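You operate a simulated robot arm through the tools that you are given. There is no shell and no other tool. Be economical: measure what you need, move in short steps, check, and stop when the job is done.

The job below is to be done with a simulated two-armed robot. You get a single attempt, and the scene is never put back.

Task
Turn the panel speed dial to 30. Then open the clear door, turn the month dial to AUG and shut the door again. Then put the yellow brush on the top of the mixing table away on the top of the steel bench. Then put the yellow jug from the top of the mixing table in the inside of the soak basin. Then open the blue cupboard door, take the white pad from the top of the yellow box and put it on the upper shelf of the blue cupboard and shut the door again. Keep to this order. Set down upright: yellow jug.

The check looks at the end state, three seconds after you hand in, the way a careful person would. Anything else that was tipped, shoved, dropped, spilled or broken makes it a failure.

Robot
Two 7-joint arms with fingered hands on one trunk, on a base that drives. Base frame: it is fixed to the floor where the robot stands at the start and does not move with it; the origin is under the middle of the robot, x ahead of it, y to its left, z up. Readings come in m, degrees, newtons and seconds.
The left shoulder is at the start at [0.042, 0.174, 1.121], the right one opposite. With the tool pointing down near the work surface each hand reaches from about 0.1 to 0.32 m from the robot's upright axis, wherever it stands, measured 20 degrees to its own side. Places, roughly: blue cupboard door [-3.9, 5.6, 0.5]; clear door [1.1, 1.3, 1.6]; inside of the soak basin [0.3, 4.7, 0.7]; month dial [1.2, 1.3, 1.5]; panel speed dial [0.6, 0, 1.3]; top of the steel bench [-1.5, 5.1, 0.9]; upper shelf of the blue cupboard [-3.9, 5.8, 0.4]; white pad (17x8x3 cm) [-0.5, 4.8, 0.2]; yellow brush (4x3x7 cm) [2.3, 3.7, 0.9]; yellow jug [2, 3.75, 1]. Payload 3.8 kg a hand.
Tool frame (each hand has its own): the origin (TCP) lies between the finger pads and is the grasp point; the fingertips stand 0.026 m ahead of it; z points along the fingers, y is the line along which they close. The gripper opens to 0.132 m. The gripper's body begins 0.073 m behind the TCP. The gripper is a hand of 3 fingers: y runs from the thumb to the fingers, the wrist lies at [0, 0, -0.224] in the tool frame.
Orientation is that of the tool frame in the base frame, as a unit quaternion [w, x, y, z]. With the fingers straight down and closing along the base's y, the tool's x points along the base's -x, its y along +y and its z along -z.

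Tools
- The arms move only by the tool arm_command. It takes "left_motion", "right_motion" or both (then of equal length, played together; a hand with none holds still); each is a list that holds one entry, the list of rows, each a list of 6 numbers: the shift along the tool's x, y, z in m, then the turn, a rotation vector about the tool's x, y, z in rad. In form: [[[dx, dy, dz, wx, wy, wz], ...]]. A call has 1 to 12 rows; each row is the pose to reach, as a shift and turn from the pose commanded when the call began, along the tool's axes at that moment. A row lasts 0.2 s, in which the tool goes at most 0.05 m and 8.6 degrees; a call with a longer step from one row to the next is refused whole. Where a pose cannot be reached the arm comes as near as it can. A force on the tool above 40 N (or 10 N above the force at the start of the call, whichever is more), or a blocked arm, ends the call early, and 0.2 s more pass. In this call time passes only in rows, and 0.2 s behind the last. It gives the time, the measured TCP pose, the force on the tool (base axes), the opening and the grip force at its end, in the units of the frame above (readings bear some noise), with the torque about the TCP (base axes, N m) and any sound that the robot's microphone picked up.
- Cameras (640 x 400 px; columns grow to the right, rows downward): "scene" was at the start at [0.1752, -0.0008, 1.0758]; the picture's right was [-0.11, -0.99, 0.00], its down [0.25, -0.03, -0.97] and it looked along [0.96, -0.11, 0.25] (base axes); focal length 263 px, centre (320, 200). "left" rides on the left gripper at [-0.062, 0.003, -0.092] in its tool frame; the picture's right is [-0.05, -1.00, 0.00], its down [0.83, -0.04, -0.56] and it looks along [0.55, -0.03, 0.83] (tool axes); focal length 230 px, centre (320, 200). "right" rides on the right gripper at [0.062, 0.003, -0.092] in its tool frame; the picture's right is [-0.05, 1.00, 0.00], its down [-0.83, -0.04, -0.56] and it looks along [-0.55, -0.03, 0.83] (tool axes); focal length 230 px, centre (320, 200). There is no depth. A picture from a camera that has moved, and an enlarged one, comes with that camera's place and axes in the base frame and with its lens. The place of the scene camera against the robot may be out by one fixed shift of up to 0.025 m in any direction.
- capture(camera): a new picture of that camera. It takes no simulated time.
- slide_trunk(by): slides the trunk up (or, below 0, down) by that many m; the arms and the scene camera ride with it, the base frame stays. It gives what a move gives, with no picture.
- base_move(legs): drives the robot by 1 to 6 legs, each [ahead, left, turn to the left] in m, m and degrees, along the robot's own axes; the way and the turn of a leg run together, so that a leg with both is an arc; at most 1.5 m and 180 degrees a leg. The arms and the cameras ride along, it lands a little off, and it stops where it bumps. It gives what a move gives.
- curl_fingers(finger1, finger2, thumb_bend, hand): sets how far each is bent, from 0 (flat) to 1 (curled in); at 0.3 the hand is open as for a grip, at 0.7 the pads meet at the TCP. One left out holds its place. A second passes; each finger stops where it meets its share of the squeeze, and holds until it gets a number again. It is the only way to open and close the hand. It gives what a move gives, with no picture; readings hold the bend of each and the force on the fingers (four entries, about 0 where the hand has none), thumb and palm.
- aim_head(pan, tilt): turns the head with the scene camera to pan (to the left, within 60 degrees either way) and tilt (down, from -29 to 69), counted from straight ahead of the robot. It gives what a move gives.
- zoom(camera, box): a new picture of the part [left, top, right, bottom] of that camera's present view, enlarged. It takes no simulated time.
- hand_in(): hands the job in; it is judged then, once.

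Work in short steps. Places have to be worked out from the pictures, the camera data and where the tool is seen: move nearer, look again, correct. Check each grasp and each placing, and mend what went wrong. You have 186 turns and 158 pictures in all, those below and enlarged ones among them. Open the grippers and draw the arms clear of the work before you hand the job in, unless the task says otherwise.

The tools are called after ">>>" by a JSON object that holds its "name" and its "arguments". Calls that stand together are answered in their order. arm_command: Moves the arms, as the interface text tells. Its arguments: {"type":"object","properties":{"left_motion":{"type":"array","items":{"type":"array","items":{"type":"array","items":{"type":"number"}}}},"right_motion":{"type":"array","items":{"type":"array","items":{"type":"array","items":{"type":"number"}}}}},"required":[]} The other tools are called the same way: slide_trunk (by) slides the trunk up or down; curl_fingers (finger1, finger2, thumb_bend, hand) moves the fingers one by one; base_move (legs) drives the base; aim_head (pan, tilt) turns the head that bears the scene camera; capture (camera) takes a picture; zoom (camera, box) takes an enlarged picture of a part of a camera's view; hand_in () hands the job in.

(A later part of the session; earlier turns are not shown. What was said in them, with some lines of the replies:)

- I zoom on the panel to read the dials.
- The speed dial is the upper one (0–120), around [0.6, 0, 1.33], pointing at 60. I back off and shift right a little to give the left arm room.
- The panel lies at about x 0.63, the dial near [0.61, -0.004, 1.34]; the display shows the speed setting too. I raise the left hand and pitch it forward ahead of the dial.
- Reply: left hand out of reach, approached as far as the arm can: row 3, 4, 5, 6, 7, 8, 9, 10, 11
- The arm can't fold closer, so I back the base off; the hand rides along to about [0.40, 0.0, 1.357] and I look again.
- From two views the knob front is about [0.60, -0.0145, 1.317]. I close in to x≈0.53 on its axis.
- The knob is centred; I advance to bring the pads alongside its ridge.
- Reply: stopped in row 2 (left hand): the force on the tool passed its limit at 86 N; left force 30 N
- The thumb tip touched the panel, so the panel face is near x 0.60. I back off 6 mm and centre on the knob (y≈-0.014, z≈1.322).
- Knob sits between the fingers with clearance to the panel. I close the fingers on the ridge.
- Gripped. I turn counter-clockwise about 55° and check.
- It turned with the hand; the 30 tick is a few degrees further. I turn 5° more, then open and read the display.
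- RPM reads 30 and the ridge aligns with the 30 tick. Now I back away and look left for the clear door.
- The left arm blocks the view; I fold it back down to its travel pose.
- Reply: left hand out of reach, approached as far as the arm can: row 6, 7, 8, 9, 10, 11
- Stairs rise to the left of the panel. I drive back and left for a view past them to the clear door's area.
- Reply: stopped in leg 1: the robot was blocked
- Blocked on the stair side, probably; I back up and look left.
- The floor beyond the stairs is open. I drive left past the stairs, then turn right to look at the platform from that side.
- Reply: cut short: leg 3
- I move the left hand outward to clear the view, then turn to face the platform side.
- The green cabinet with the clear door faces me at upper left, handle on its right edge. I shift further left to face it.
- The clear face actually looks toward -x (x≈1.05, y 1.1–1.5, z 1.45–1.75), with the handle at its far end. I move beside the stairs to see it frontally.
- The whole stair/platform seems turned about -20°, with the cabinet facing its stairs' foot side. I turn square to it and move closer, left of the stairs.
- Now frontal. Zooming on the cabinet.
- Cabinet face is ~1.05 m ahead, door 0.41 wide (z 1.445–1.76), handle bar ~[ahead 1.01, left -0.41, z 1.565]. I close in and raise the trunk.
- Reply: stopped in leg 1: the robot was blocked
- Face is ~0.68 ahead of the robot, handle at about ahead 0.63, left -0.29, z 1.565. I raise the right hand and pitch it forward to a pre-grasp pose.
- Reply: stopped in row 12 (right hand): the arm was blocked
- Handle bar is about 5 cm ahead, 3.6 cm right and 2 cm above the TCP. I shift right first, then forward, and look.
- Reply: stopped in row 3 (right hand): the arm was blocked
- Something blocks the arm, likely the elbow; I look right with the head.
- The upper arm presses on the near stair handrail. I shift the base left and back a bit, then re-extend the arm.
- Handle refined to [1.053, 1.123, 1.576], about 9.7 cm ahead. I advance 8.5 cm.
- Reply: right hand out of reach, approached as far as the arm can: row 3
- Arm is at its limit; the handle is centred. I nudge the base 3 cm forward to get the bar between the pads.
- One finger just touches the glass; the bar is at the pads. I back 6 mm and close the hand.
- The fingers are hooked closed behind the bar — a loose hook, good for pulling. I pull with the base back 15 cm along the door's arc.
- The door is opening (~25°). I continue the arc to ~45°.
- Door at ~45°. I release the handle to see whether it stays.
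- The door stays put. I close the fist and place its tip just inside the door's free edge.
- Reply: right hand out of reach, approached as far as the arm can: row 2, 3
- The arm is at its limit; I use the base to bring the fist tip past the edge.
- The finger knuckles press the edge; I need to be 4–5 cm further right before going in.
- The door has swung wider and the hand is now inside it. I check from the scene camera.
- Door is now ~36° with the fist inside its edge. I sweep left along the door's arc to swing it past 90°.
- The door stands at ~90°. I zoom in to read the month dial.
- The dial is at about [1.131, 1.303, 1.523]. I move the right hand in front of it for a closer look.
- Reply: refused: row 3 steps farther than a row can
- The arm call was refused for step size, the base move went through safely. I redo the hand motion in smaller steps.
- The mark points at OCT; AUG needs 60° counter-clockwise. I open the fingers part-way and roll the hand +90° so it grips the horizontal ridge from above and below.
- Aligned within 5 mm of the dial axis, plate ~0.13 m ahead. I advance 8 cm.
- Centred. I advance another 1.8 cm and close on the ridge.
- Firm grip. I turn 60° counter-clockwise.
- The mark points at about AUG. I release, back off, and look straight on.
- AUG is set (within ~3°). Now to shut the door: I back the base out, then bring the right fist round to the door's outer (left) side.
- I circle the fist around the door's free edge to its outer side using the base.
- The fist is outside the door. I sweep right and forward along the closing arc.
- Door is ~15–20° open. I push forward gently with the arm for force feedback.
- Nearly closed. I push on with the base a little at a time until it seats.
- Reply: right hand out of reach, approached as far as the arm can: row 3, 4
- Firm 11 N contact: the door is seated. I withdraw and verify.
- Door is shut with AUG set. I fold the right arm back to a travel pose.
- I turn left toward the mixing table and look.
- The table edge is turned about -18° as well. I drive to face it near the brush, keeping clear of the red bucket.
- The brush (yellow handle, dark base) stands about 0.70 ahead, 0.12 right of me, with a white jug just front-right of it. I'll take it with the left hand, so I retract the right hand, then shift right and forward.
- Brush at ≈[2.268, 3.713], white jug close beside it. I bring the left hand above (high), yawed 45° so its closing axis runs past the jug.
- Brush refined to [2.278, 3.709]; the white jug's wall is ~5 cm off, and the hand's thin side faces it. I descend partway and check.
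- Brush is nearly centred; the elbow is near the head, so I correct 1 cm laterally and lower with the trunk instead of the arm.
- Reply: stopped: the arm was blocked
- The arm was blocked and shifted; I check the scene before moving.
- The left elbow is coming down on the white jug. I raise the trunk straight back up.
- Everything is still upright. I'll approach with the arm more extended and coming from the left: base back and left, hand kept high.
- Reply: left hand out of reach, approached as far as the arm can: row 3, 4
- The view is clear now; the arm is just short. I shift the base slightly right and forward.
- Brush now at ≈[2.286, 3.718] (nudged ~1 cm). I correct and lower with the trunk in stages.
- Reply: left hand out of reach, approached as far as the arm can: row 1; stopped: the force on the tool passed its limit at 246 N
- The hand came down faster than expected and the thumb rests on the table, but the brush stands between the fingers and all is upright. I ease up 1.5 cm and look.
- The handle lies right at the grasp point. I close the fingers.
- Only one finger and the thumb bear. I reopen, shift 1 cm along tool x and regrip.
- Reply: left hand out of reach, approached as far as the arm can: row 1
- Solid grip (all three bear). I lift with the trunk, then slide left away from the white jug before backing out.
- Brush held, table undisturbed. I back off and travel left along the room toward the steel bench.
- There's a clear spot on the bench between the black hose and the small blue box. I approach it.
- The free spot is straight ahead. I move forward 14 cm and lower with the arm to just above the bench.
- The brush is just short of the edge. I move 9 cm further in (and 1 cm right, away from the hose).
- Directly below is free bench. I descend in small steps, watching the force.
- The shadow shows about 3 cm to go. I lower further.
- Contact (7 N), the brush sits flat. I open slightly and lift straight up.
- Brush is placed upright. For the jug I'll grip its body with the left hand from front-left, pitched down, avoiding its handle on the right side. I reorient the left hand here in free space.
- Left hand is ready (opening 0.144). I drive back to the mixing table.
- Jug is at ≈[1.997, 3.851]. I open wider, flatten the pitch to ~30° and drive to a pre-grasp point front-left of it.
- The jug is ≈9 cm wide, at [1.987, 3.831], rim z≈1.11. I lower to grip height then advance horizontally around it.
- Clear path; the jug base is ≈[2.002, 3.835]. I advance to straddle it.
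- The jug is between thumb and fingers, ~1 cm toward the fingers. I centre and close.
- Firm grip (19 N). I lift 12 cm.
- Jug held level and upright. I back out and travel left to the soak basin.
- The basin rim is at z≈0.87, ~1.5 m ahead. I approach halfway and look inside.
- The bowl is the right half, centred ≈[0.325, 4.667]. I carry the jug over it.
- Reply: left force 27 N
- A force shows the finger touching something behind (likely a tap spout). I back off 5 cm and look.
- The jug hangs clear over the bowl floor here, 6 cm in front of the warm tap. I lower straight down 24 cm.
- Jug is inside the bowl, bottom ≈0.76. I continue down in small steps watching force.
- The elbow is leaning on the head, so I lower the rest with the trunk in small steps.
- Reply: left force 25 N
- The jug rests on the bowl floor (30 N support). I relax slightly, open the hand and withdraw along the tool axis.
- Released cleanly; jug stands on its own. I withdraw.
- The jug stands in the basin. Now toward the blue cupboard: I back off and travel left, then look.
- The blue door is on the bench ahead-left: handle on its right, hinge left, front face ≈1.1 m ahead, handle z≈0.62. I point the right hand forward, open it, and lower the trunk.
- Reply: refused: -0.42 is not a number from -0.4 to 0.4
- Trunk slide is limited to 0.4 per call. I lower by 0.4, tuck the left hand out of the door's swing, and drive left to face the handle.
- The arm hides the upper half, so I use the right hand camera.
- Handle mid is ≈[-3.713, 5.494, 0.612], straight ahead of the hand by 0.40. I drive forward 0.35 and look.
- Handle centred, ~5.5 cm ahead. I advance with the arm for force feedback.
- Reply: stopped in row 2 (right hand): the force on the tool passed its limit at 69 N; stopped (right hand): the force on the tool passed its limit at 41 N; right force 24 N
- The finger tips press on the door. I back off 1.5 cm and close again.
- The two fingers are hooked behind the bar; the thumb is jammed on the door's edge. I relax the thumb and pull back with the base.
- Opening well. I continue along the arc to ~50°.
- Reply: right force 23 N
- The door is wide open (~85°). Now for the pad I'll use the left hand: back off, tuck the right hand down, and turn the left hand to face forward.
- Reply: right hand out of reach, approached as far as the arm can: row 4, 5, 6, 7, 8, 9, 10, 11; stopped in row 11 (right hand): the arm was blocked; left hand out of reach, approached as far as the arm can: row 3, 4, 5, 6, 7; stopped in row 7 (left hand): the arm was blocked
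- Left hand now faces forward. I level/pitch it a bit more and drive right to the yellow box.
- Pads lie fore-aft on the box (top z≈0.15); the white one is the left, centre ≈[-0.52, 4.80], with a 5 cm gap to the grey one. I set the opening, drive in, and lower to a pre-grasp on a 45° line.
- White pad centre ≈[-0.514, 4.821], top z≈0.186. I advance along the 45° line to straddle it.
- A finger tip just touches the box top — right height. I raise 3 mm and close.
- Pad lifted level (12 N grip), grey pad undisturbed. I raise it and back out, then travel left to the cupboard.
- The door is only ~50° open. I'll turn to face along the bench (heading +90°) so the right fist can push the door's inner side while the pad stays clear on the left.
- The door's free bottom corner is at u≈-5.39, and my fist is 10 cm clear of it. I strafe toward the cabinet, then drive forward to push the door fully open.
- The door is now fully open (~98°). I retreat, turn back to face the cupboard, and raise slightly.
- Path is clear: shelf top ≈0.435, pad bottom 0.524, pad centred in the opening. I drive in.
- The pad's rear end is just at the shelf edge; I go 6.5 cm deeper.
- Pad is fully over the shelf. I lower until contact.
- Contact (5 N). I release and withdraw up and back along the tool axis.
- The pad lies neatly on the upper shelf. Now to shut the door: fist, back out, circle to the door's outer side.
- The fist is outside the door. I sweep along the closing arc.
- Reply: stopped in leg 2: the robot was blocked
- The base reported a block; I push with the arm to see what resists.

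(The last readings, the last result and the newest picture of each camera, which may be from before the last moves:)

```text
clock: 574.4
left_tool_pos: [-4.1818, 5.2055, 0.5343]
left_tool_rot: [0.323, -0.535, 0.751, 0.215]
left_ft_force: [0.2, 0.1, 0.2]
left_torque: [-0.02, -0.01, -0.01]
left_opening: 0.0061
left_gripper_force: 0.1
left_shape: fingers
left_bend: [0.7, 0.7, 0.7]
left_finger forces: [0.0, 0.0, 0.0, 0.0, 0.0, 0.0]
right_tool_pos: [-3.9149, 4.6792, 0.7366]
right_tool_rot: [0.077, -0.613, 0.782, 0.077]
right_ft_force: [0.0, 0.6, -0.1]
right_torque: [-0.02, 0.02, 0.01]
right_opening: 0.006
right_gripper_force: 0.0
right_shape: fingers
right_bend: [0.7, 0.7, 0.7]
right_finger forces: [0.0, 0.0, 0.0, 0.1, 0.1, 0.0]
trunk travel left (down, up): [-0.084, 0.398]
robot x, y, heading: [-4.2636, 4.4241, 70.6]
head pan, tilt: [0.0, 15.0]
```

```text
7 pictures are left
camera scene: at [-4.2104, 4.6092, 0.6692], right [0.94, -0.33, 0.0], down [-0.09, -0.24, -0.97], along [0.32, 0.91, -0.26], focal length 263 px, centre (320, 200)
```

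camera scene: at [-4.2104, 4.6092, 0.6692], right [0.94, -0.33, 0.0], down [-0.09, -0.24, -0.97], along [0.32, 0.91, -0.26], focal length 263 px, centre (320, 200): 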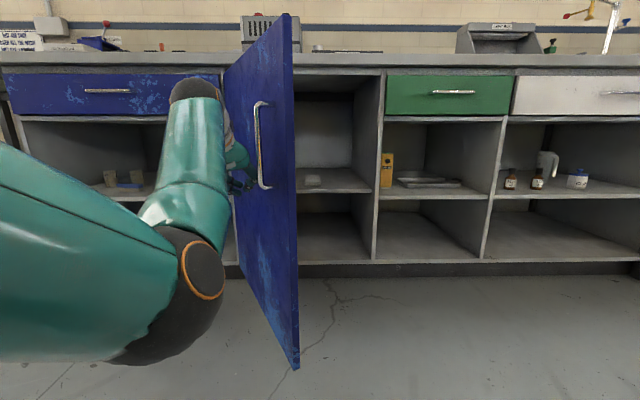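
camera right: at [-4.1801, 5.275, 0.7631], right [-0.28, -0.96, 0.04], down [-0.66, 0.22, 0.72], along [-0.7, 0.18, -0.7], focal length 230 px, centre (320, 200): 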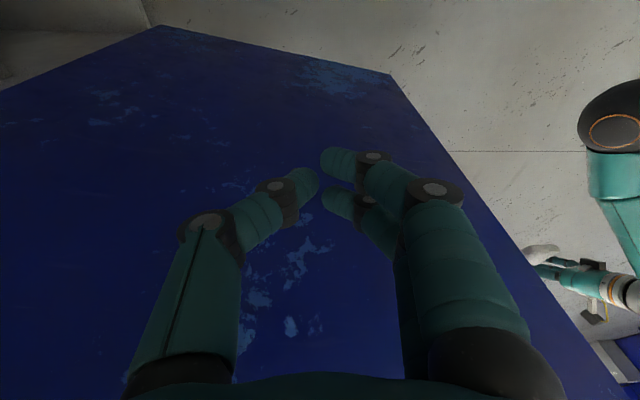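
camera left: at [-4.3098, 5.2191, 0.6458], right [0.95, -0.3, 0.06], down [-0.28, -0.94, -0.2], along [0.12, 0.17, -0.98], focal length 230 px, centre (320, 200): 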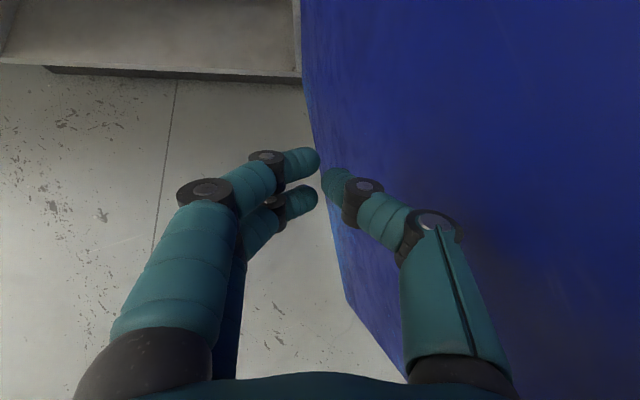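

The arm moves freely and the door follows (now ~70°). I continue sweeping right with the arm.

>>> {"name": "arm_command", "arguments": {"left_motion": [[[-0.003, -0.04, 0.003, 0, 0, 0], [-0.007, -0.08, 0.007, 0, 0, 0], [-0.012, -0.12, 0.012, 0, 0, 0], [-0.018, -0.16, 0.018, 0, 0, 0], [-0.024, -0.2, 0.024, 0, 0, 0]]]}}

>>> {"name": "base_move", "arguments": {"legs": [[0.12, 0, 0]]}}

>>> {"name": "capture", "arguments": {"camera": "scene"}}

```text
clock: 575.6
left_tool_pos: [-3.9813, 5.1681, 0.5375]
left_tool_rot: [0.322, -0.535, 0.751, 0.214]
left_ft_force: [0.1, 0.1, 0.1]
left_torque: [0.03, 0.01, 0.04]
left_opening: 0.0057
left_gripper_force: 0.1
left_shape: fingers
left_bend: [0.7, 0.7, 0.7]
left_finger forces: [0.1, 0.1, 0.0, 0.1, 0.0, 0.1]
right_tool_pos: [-3.914, 4.6795, 0.7354]
right_tool_rot: [0.076, -0.613, 0.783, 0.077]
right_ft_force: [-0.6, -0.1, 0.2]
right_torque: [0.0, 0.02, 0.01]
right_opening: 0.0059
right_gripper_force: 0.1
right_shape: fingers
right_bend: [0.7, 0.7, 0.7]
right_finger forces: [0.0, 0.0, 0.0, 0.0, 0.0, 0.1]
trunk travel left (down, up): [-0.084, 0.398]
robot x, y, heading: [-4.2631, 4.4279, 70.9]
head pan, tilt: [0.0, 15.0]
```

```text
clock: 576.8
left_tool_pos: [-3.9424, 5.2823, 0.5389]
left_tool_rot: [0.322, -0.535, 0.751, 0.214]
left_ft_force: [0.8, -0.2, -0.2]
left_torque: [0.01, 0.03, 0.01]
left_opening: 0.0057
left_gripper_force: 0.1
left_shape: fingers
left_bend: [0.7, 0.7, 0.7]
left_finger forces: [0.0, 0.0, 0.0, 0.0, 0.0, 0.1]
right_tool_pos: [-3.8747, 4.7925, 0.7362]
right_tool_rot: [0.076, -0.614, 0.782, 0.078]
right_ft_force: [-0.1, 0.2, 0.3]
right_torque: [0.01, -0.02, 0.0]
right_opening: 0.0062
right_gripper_force: 0.0
right_shape: fingers
right_bend: [0.7, 0.7, 0.7]
right_finger forces: [0.0, 0.0, 0.0, 0.1, 0.0, 0.1]
trunk travel left (down, up): [-0.084, 0.398]
robot x, y, heading: [-4.2238, 4.5414, 70.9]
head pan, tilt: [0.0, 15.0]
```

```text
6 pictures are left
camera scene: at [-4.1713, 4.7224, 0.6692], right [0.94, -0.33, 0.0], down [-0.08, -0.24, -0.97], along [0.32, 0.91, -0.26], focal length 263 px, centre (320, 200)
```

scene: 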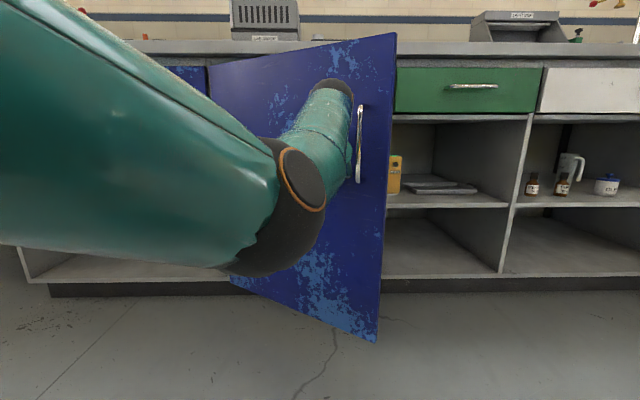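

Door is ~25–30° open. I drive forward to push it nearly home, then finish with the arm.

>>> {"name": "base_move", "arguments": {"legs": [[0.13, 0, 0]]}}

>>> {"name": "arm_command", "arguments": {"left_motion": [[[-0.007, 0, 0.007, 0, 0, 0], [-0.018, 0, 0.018, 0, 0, 0], [-0.028, 0, 0.028, 0, 0, 0], [-0.039, 0, 0.039, 0, 0, 0], [-0.05, 0, 0.05, 0, 0, 0], [-0.06, 0, 0.06, 0, 0, 0]]]}}

>>> {"name": "capture", "arguments": {"camera": "scene"}}

```text
clock: 578.1
left_tool_pos: [-3.8997, 5.4052, 0.5383]
left_tool_rot: [0.322, -0.535, 0.751, 0.214]
left_ft_force: [-0.6, -0.4, 0.2]
left_torque: [0.0, -0.01, -0.01]
left_opening: 0.0054
left_gripper_force: 0.1
left_shape: fingers
left_bend: [0.7, 0.7, 0.7]
left_finger forces: [0.0, 0.1, 0.0, 0.1, 0.0, 0.0]
right_tool_pos: [-3.8321, 4.9157, 0.7366]
right_tool_rot: [0.077, -0.614, 0.782, 0.078]
right_ft_force: [0.1, -0.6, 0.3]
right_torque: [-0.04, 0.01, 0.0]
right_opening: 0.006
right_gripper_force: 0.0
right_shape: fingers
right_bend: [0.7, 0.7, 0.7]
right_finger forces: [0.0, 0.1, 0.1, 0.1, 0.0, 0.1]
trunk travel left (down, up): [-0.084, 0.398]
robot x, y, heading: [-4.1821, 4.6601, 70.6]
head pan, tilt: [0.0, 15.0]
```

```text
clock: 579.5
left_tool_pos: [-3.8717, 5.4856, 0.5407]
left_tool_rot: [0.321, -0.536, 0.751, 0.214]
left_ft_force: [-0.5, -0.7, -0.4]
left_torque: [0.0, 0.03, -0.01]
left_opening: 0.0051
left_gripper_force: 0.1
left_shape: fingers
left_bend: [0.7, 0.7, 0.7]
left_finger forces: [0.0, 0.0, 0.0, 0.1, 0.1, 0.0]
right_tool_pos: [-3.8317, 4.9159, 0.7371]
right_tool_rot: [0.076, -0.614, 0.782, 0.078]
right_ft_force: [-0.3, -0.3, -0.4]
right_torque: [0.0, -0.03, -0.01]
right_opening: 0.0061
right_gripper_force: 0.1
right_shape: fingers
right_bend: [0.7, 0.7, 0.7]
right_finger forces: [0.0, 0.1, 0.0, 0.0, 0.1, 0.0]
trunk travel left (down, up): [-0.084, 0.398]
robot x, y, heading: [-4.1827, 4.6628, 71.2]
head pan, tilt: [0.0, 15.0]
```

```text
5 pictures are left
camera scene: at [-4.1288, 4.8451, 0.6692], right [0.94, -0.33, 0.0], down [-0.08, -0.24, -0.97], along [0.32, 0.91, -0.26], focal length 263 px, centre (320, 200)
```

scene: 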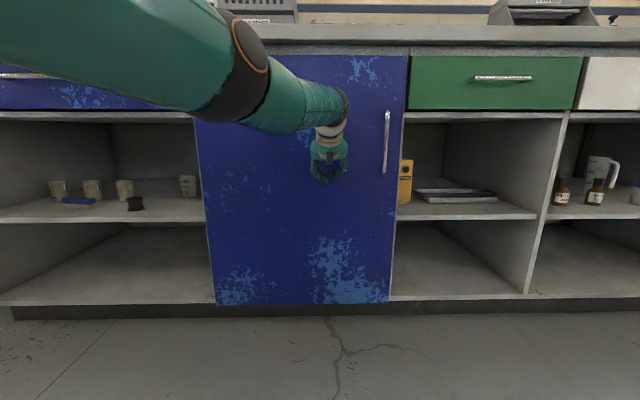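

Almost closed; no resistance felt yet. I push further until it seats.

>>> {"name": "base_move", "arguments": {"legs": [[0.03, 0, 0]]}}

>>> {"name": "arm_command", "arguments": {"left_motion": [[[-0.006, 0, 0.006, 0, 0, 0], [-0.012, 0, 0.012, 0, 0, 0], [-0.018, 0, 0.018, 0, 0, 0], [-0.024, 0, 0.024, 0, 0, 0], [-0.03, 0, 0.03, 0, 0, 0]]]}}

```text
clock: 580.4
left_tool_pos: [-3.8656, 5.5003, 0.5292]
left_tool_rot: [0.308, -0.539, 0.756, 0.208]
left_ft_force: [-2.7, -8.4, 2.9]
left_torque: [0.03, -0.02, -0.09]
left_opening: 0.0001
left_gripper_force: 4.5
left_shape: fingers
left_bend: [0.74, 0.7, 0.7]
left_finger forces: [9.3, 0.0, 0.0, 0.1, 0.0, 0.0]
right_tool_pos: [-3.8247, 4.9369, 0.7364]
right_tool_rot: [0.077, -0.614, 0.782, 0.078]
right_ft_force: [0.5, 1.1, 0.2]
right_torque: [0.01, -0.02, 0.0]
right_opening: 0.0062
right_gripper_force: 0.0
right_shape: fingers
right_bend: [0.7, 0.7, 0.7]
right_finger forces: [0.0, 0.0, 0.0, 0.0, 0.0, 0.0]
trunk travel left (down, up): [-0.084, 0.398]
robot x, y, heading: [-4.1739, 4.6853, 70.9]
head pan, tilt: [0.0, 15.0]
stopped in leg 1: the force on the tool passed its limit at 47 N (the readings are from after the stop); the commanded pose is now the measured one
```

```text
clock: 581.8
left_tool_pos: [-3.8682, 5.5046, 0.5245]
left_tool_rot: [0.309, -0.536, 0.758, 0.205]
left_ft_force: [-3.9, -14.8, 3.9]
left_torque: [0.06, -0.02, -0.13]
left_opening: 0.0007
left_gripper_force: 9.4
left_shape: fingers
left_bend: [0.77, 0.7, 0.7]
left_finger forces: [18.3, 0.0, 0.0, 0.0, 0.0, 0.0]
left hand out of reach, approached as far as the arm can: row 1, 2, 3, 4, 5
right_tool_pos: [-3.8255, 4.9369, 0.7365]
right_tool_rot: [0.077, -0.614, 0.781, 0.078]
right_ft_force: [0.9, 0.4, 0.0]
right_torque: [0.01, -0.01, 0.0]
right_opening: 0.0061
right_gripper_force: 0.1
right_shape: fingers
right_bend: [0.7, 0.7, 0.7]
right_finger forces: [0.1, 0.0, 0.0, 0.0, 0.1, 0.0]
trunk travel left (down, up): [-0.084, 0.398]
robot x, y, heading: [-4.1735, 4.686, 71.0]
head pan, tilt: [0.0, 15.0]
stopped in row 5 (left hand): the force on the tool passed its limit at 40 N (the readings are from after the stop); the commanded pose is now the measured one
```

The door is seated against a firm stop (40+ N). I back away, open the hands, and check.

>>> {"name": "base_move", "arguments": {"legs": [[-0.7, 0, 0]]}}

>>> {"name": "curl_fingers", "arguments": {"hand": "left", "finger1": 0.3, "finger2": 0.3, "thumb_bend": 0.3}}

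>>> {"name": "curl_fingers", "arguments": {"hand": "right", "finger1": 0.3, "finger2": 0.3, "thumb_bend": 0.3}}

>>> {"name": "capture", "arguments": {"camera": "scene"}}

```text
clock: 585.6
left_tool_pos: [-4.0974, 4.8461, 0.5232]
left_tool_rot: [0.31, -0.536, 0.758, 0.206]
left_ft_force: [-0.7, -0.2, -0.3]
left_torque: [0.0, 0.01, -0.01]
left_opening: 0.0058
left_gripper_force: 0.0
left_shape: fingers
left_bend: [0.7, 0.7, 0.7]
left_finger forces: [0.0, 0.0, 0.1, 0.0, 0.0, 0.0]
right_tool_pos: [-4.0541, 4.2772, 0.7364]
right_tool_rot: [0.076, -0.613, 0.782, 0.077]
right_ft_force: [0.4, -0.1, -0.3]
right_torque: [-0.02, 0.0, 0.04]
right_opening: 0.0061
right_gripper_force: 0.1
right_shape: fingers
right_bend: [0.7, 0.7, 0.7]
right_finger forces: [0.0, 0.0, 0.0, 0.0, 0.0, 0.0]
trunk travel left (down, up): [-0.084, 0.398]
robot x, y, heading: [-4.4006, 4.0198, 70.8]
head pan, tilt: [0.0, 15.0]
```

```text
clock: 586.6
left_tool_pos: [-4.0974, 4.8462, 0.5239]
left_tool_rot: [0.308, -0.536, 0.758, 0.205]
left_ft_force: [0.6, 0.1, 0.2]
left_torque: [0.01, -0.01, -0.03]
left_opening: 0.1336
left_gripper_force: 0.1
left_shape: fingers
left_bend: [0.3, 0.3, 0.3]
left_finger forces: [0.0, 0.0, 0.0, 0.0, 0.0, 0.1]
right_tool_pos: [-4.0528, 4.2767, 0.7348]
right_tool_rot: [0.077, -0.613, 0.783, 0.077]
right_ft_force: [0.9, 0.1, -0.8]
right_torque: [0.03, 0.02, 0.03]
right_opening: 0.006
right_gripper_force: 0.1
right_shape: fingers
right_bend: [0.7, 0.7, 0.7]
right_finger forces: [0.1, 0.0, 0.0, 0.1, 0.1, 0.1]
trunk travel left (down, up): [-0.084, 0.398]
robot x, y, heading: [-4.4028, 4.0259, 70.8]
head pan, tilt: [0.0, 15.0]
```

```text
clock: 587.6
left_tool_pos: [-4.0967, 4.8463, 0.523]
left_tool_rot: [0.308, -0.537, 0.758, 0.206]
left_ft_force: [0.4, -0.3, 0.3]
left_torque: [0.0, 0.04, 0.01]
left_opening: 0.1338
left_gripper_force: 0.0
left_shape: fingers
left_bend: [0.3, 0.3, 0.3]
left_finger forces: [0.0, 0.1, 0.0, 0.0, 0.0, 0.0]
right_tool_pos: [-4.0534, 4.2762, 0.7365]
right_tool_rot: [0.077, -0.613, 0.782, 0.077]
right_ft_force: [-1.3, 0.4, -0.2]
right_torque: [0.02, 0.02, -0.02]
right_opening: 0.134
right_gripper_force: 0.1
right_shape: fingers
right_bend: [0.3, 0.3, 0.3]
right_finger forces: [0.0, 0.0, 0.1, 0.0, 0.0, 0.0]
trunk travel left (down, up): [-0.084, 0.398]
robot x, y, heading: [-4.405, 4.0212, 70.6]
head pan, tilt: [0.0, 15.0]
```

```text
4 pictures are left
camera scene: at [-4.35, 4.207, 0.6692], right [0.94, -0.33, 0.0], down [-0.09, -0.24, -0.97], along [0.32, 0.91, -0.26], focal length 263 px, centre (320, 200)
```

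scene: 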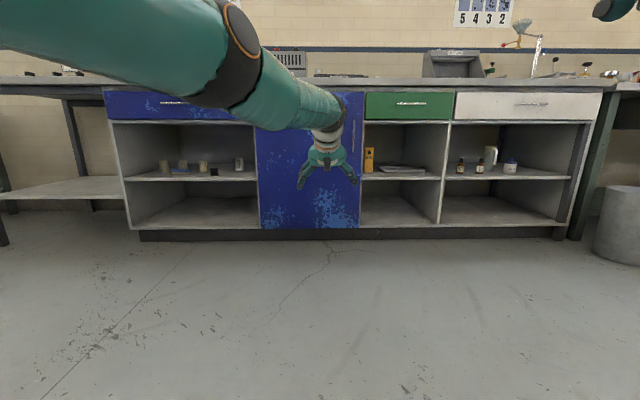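

The cupboard door is flush shut, the hands are open and clear, and every part of the job is done. I hand it in.

>>> {"name": "hand_in", "arguments": {}}

```text
The job is handed in.
```

I finished every step in the order given and handed the job in; the result of the check isn't back yet.

- **Speed dial:** it is at 30, and the panel display shows 30 RPM.
- **Month dial and clear door:** the dial is on AUG, about 3° off centre, and the door is shut again.
- **Yellow brush:** it stands upright on the steel bench.
- **Yellow jug:** it stands upright inside the soak basin. On the way in, a finger bumped the warm tap behind the bowl. I did not look at the tap again afterwards.
- **White pad and blue cupboard:** the pad is on the upper shelf and the door is shut.

While I was picking up the brush, my arm pressed on the white jug beside it on the mixing table. The jug stayed upright and may have shifted by up to about 1 cm.
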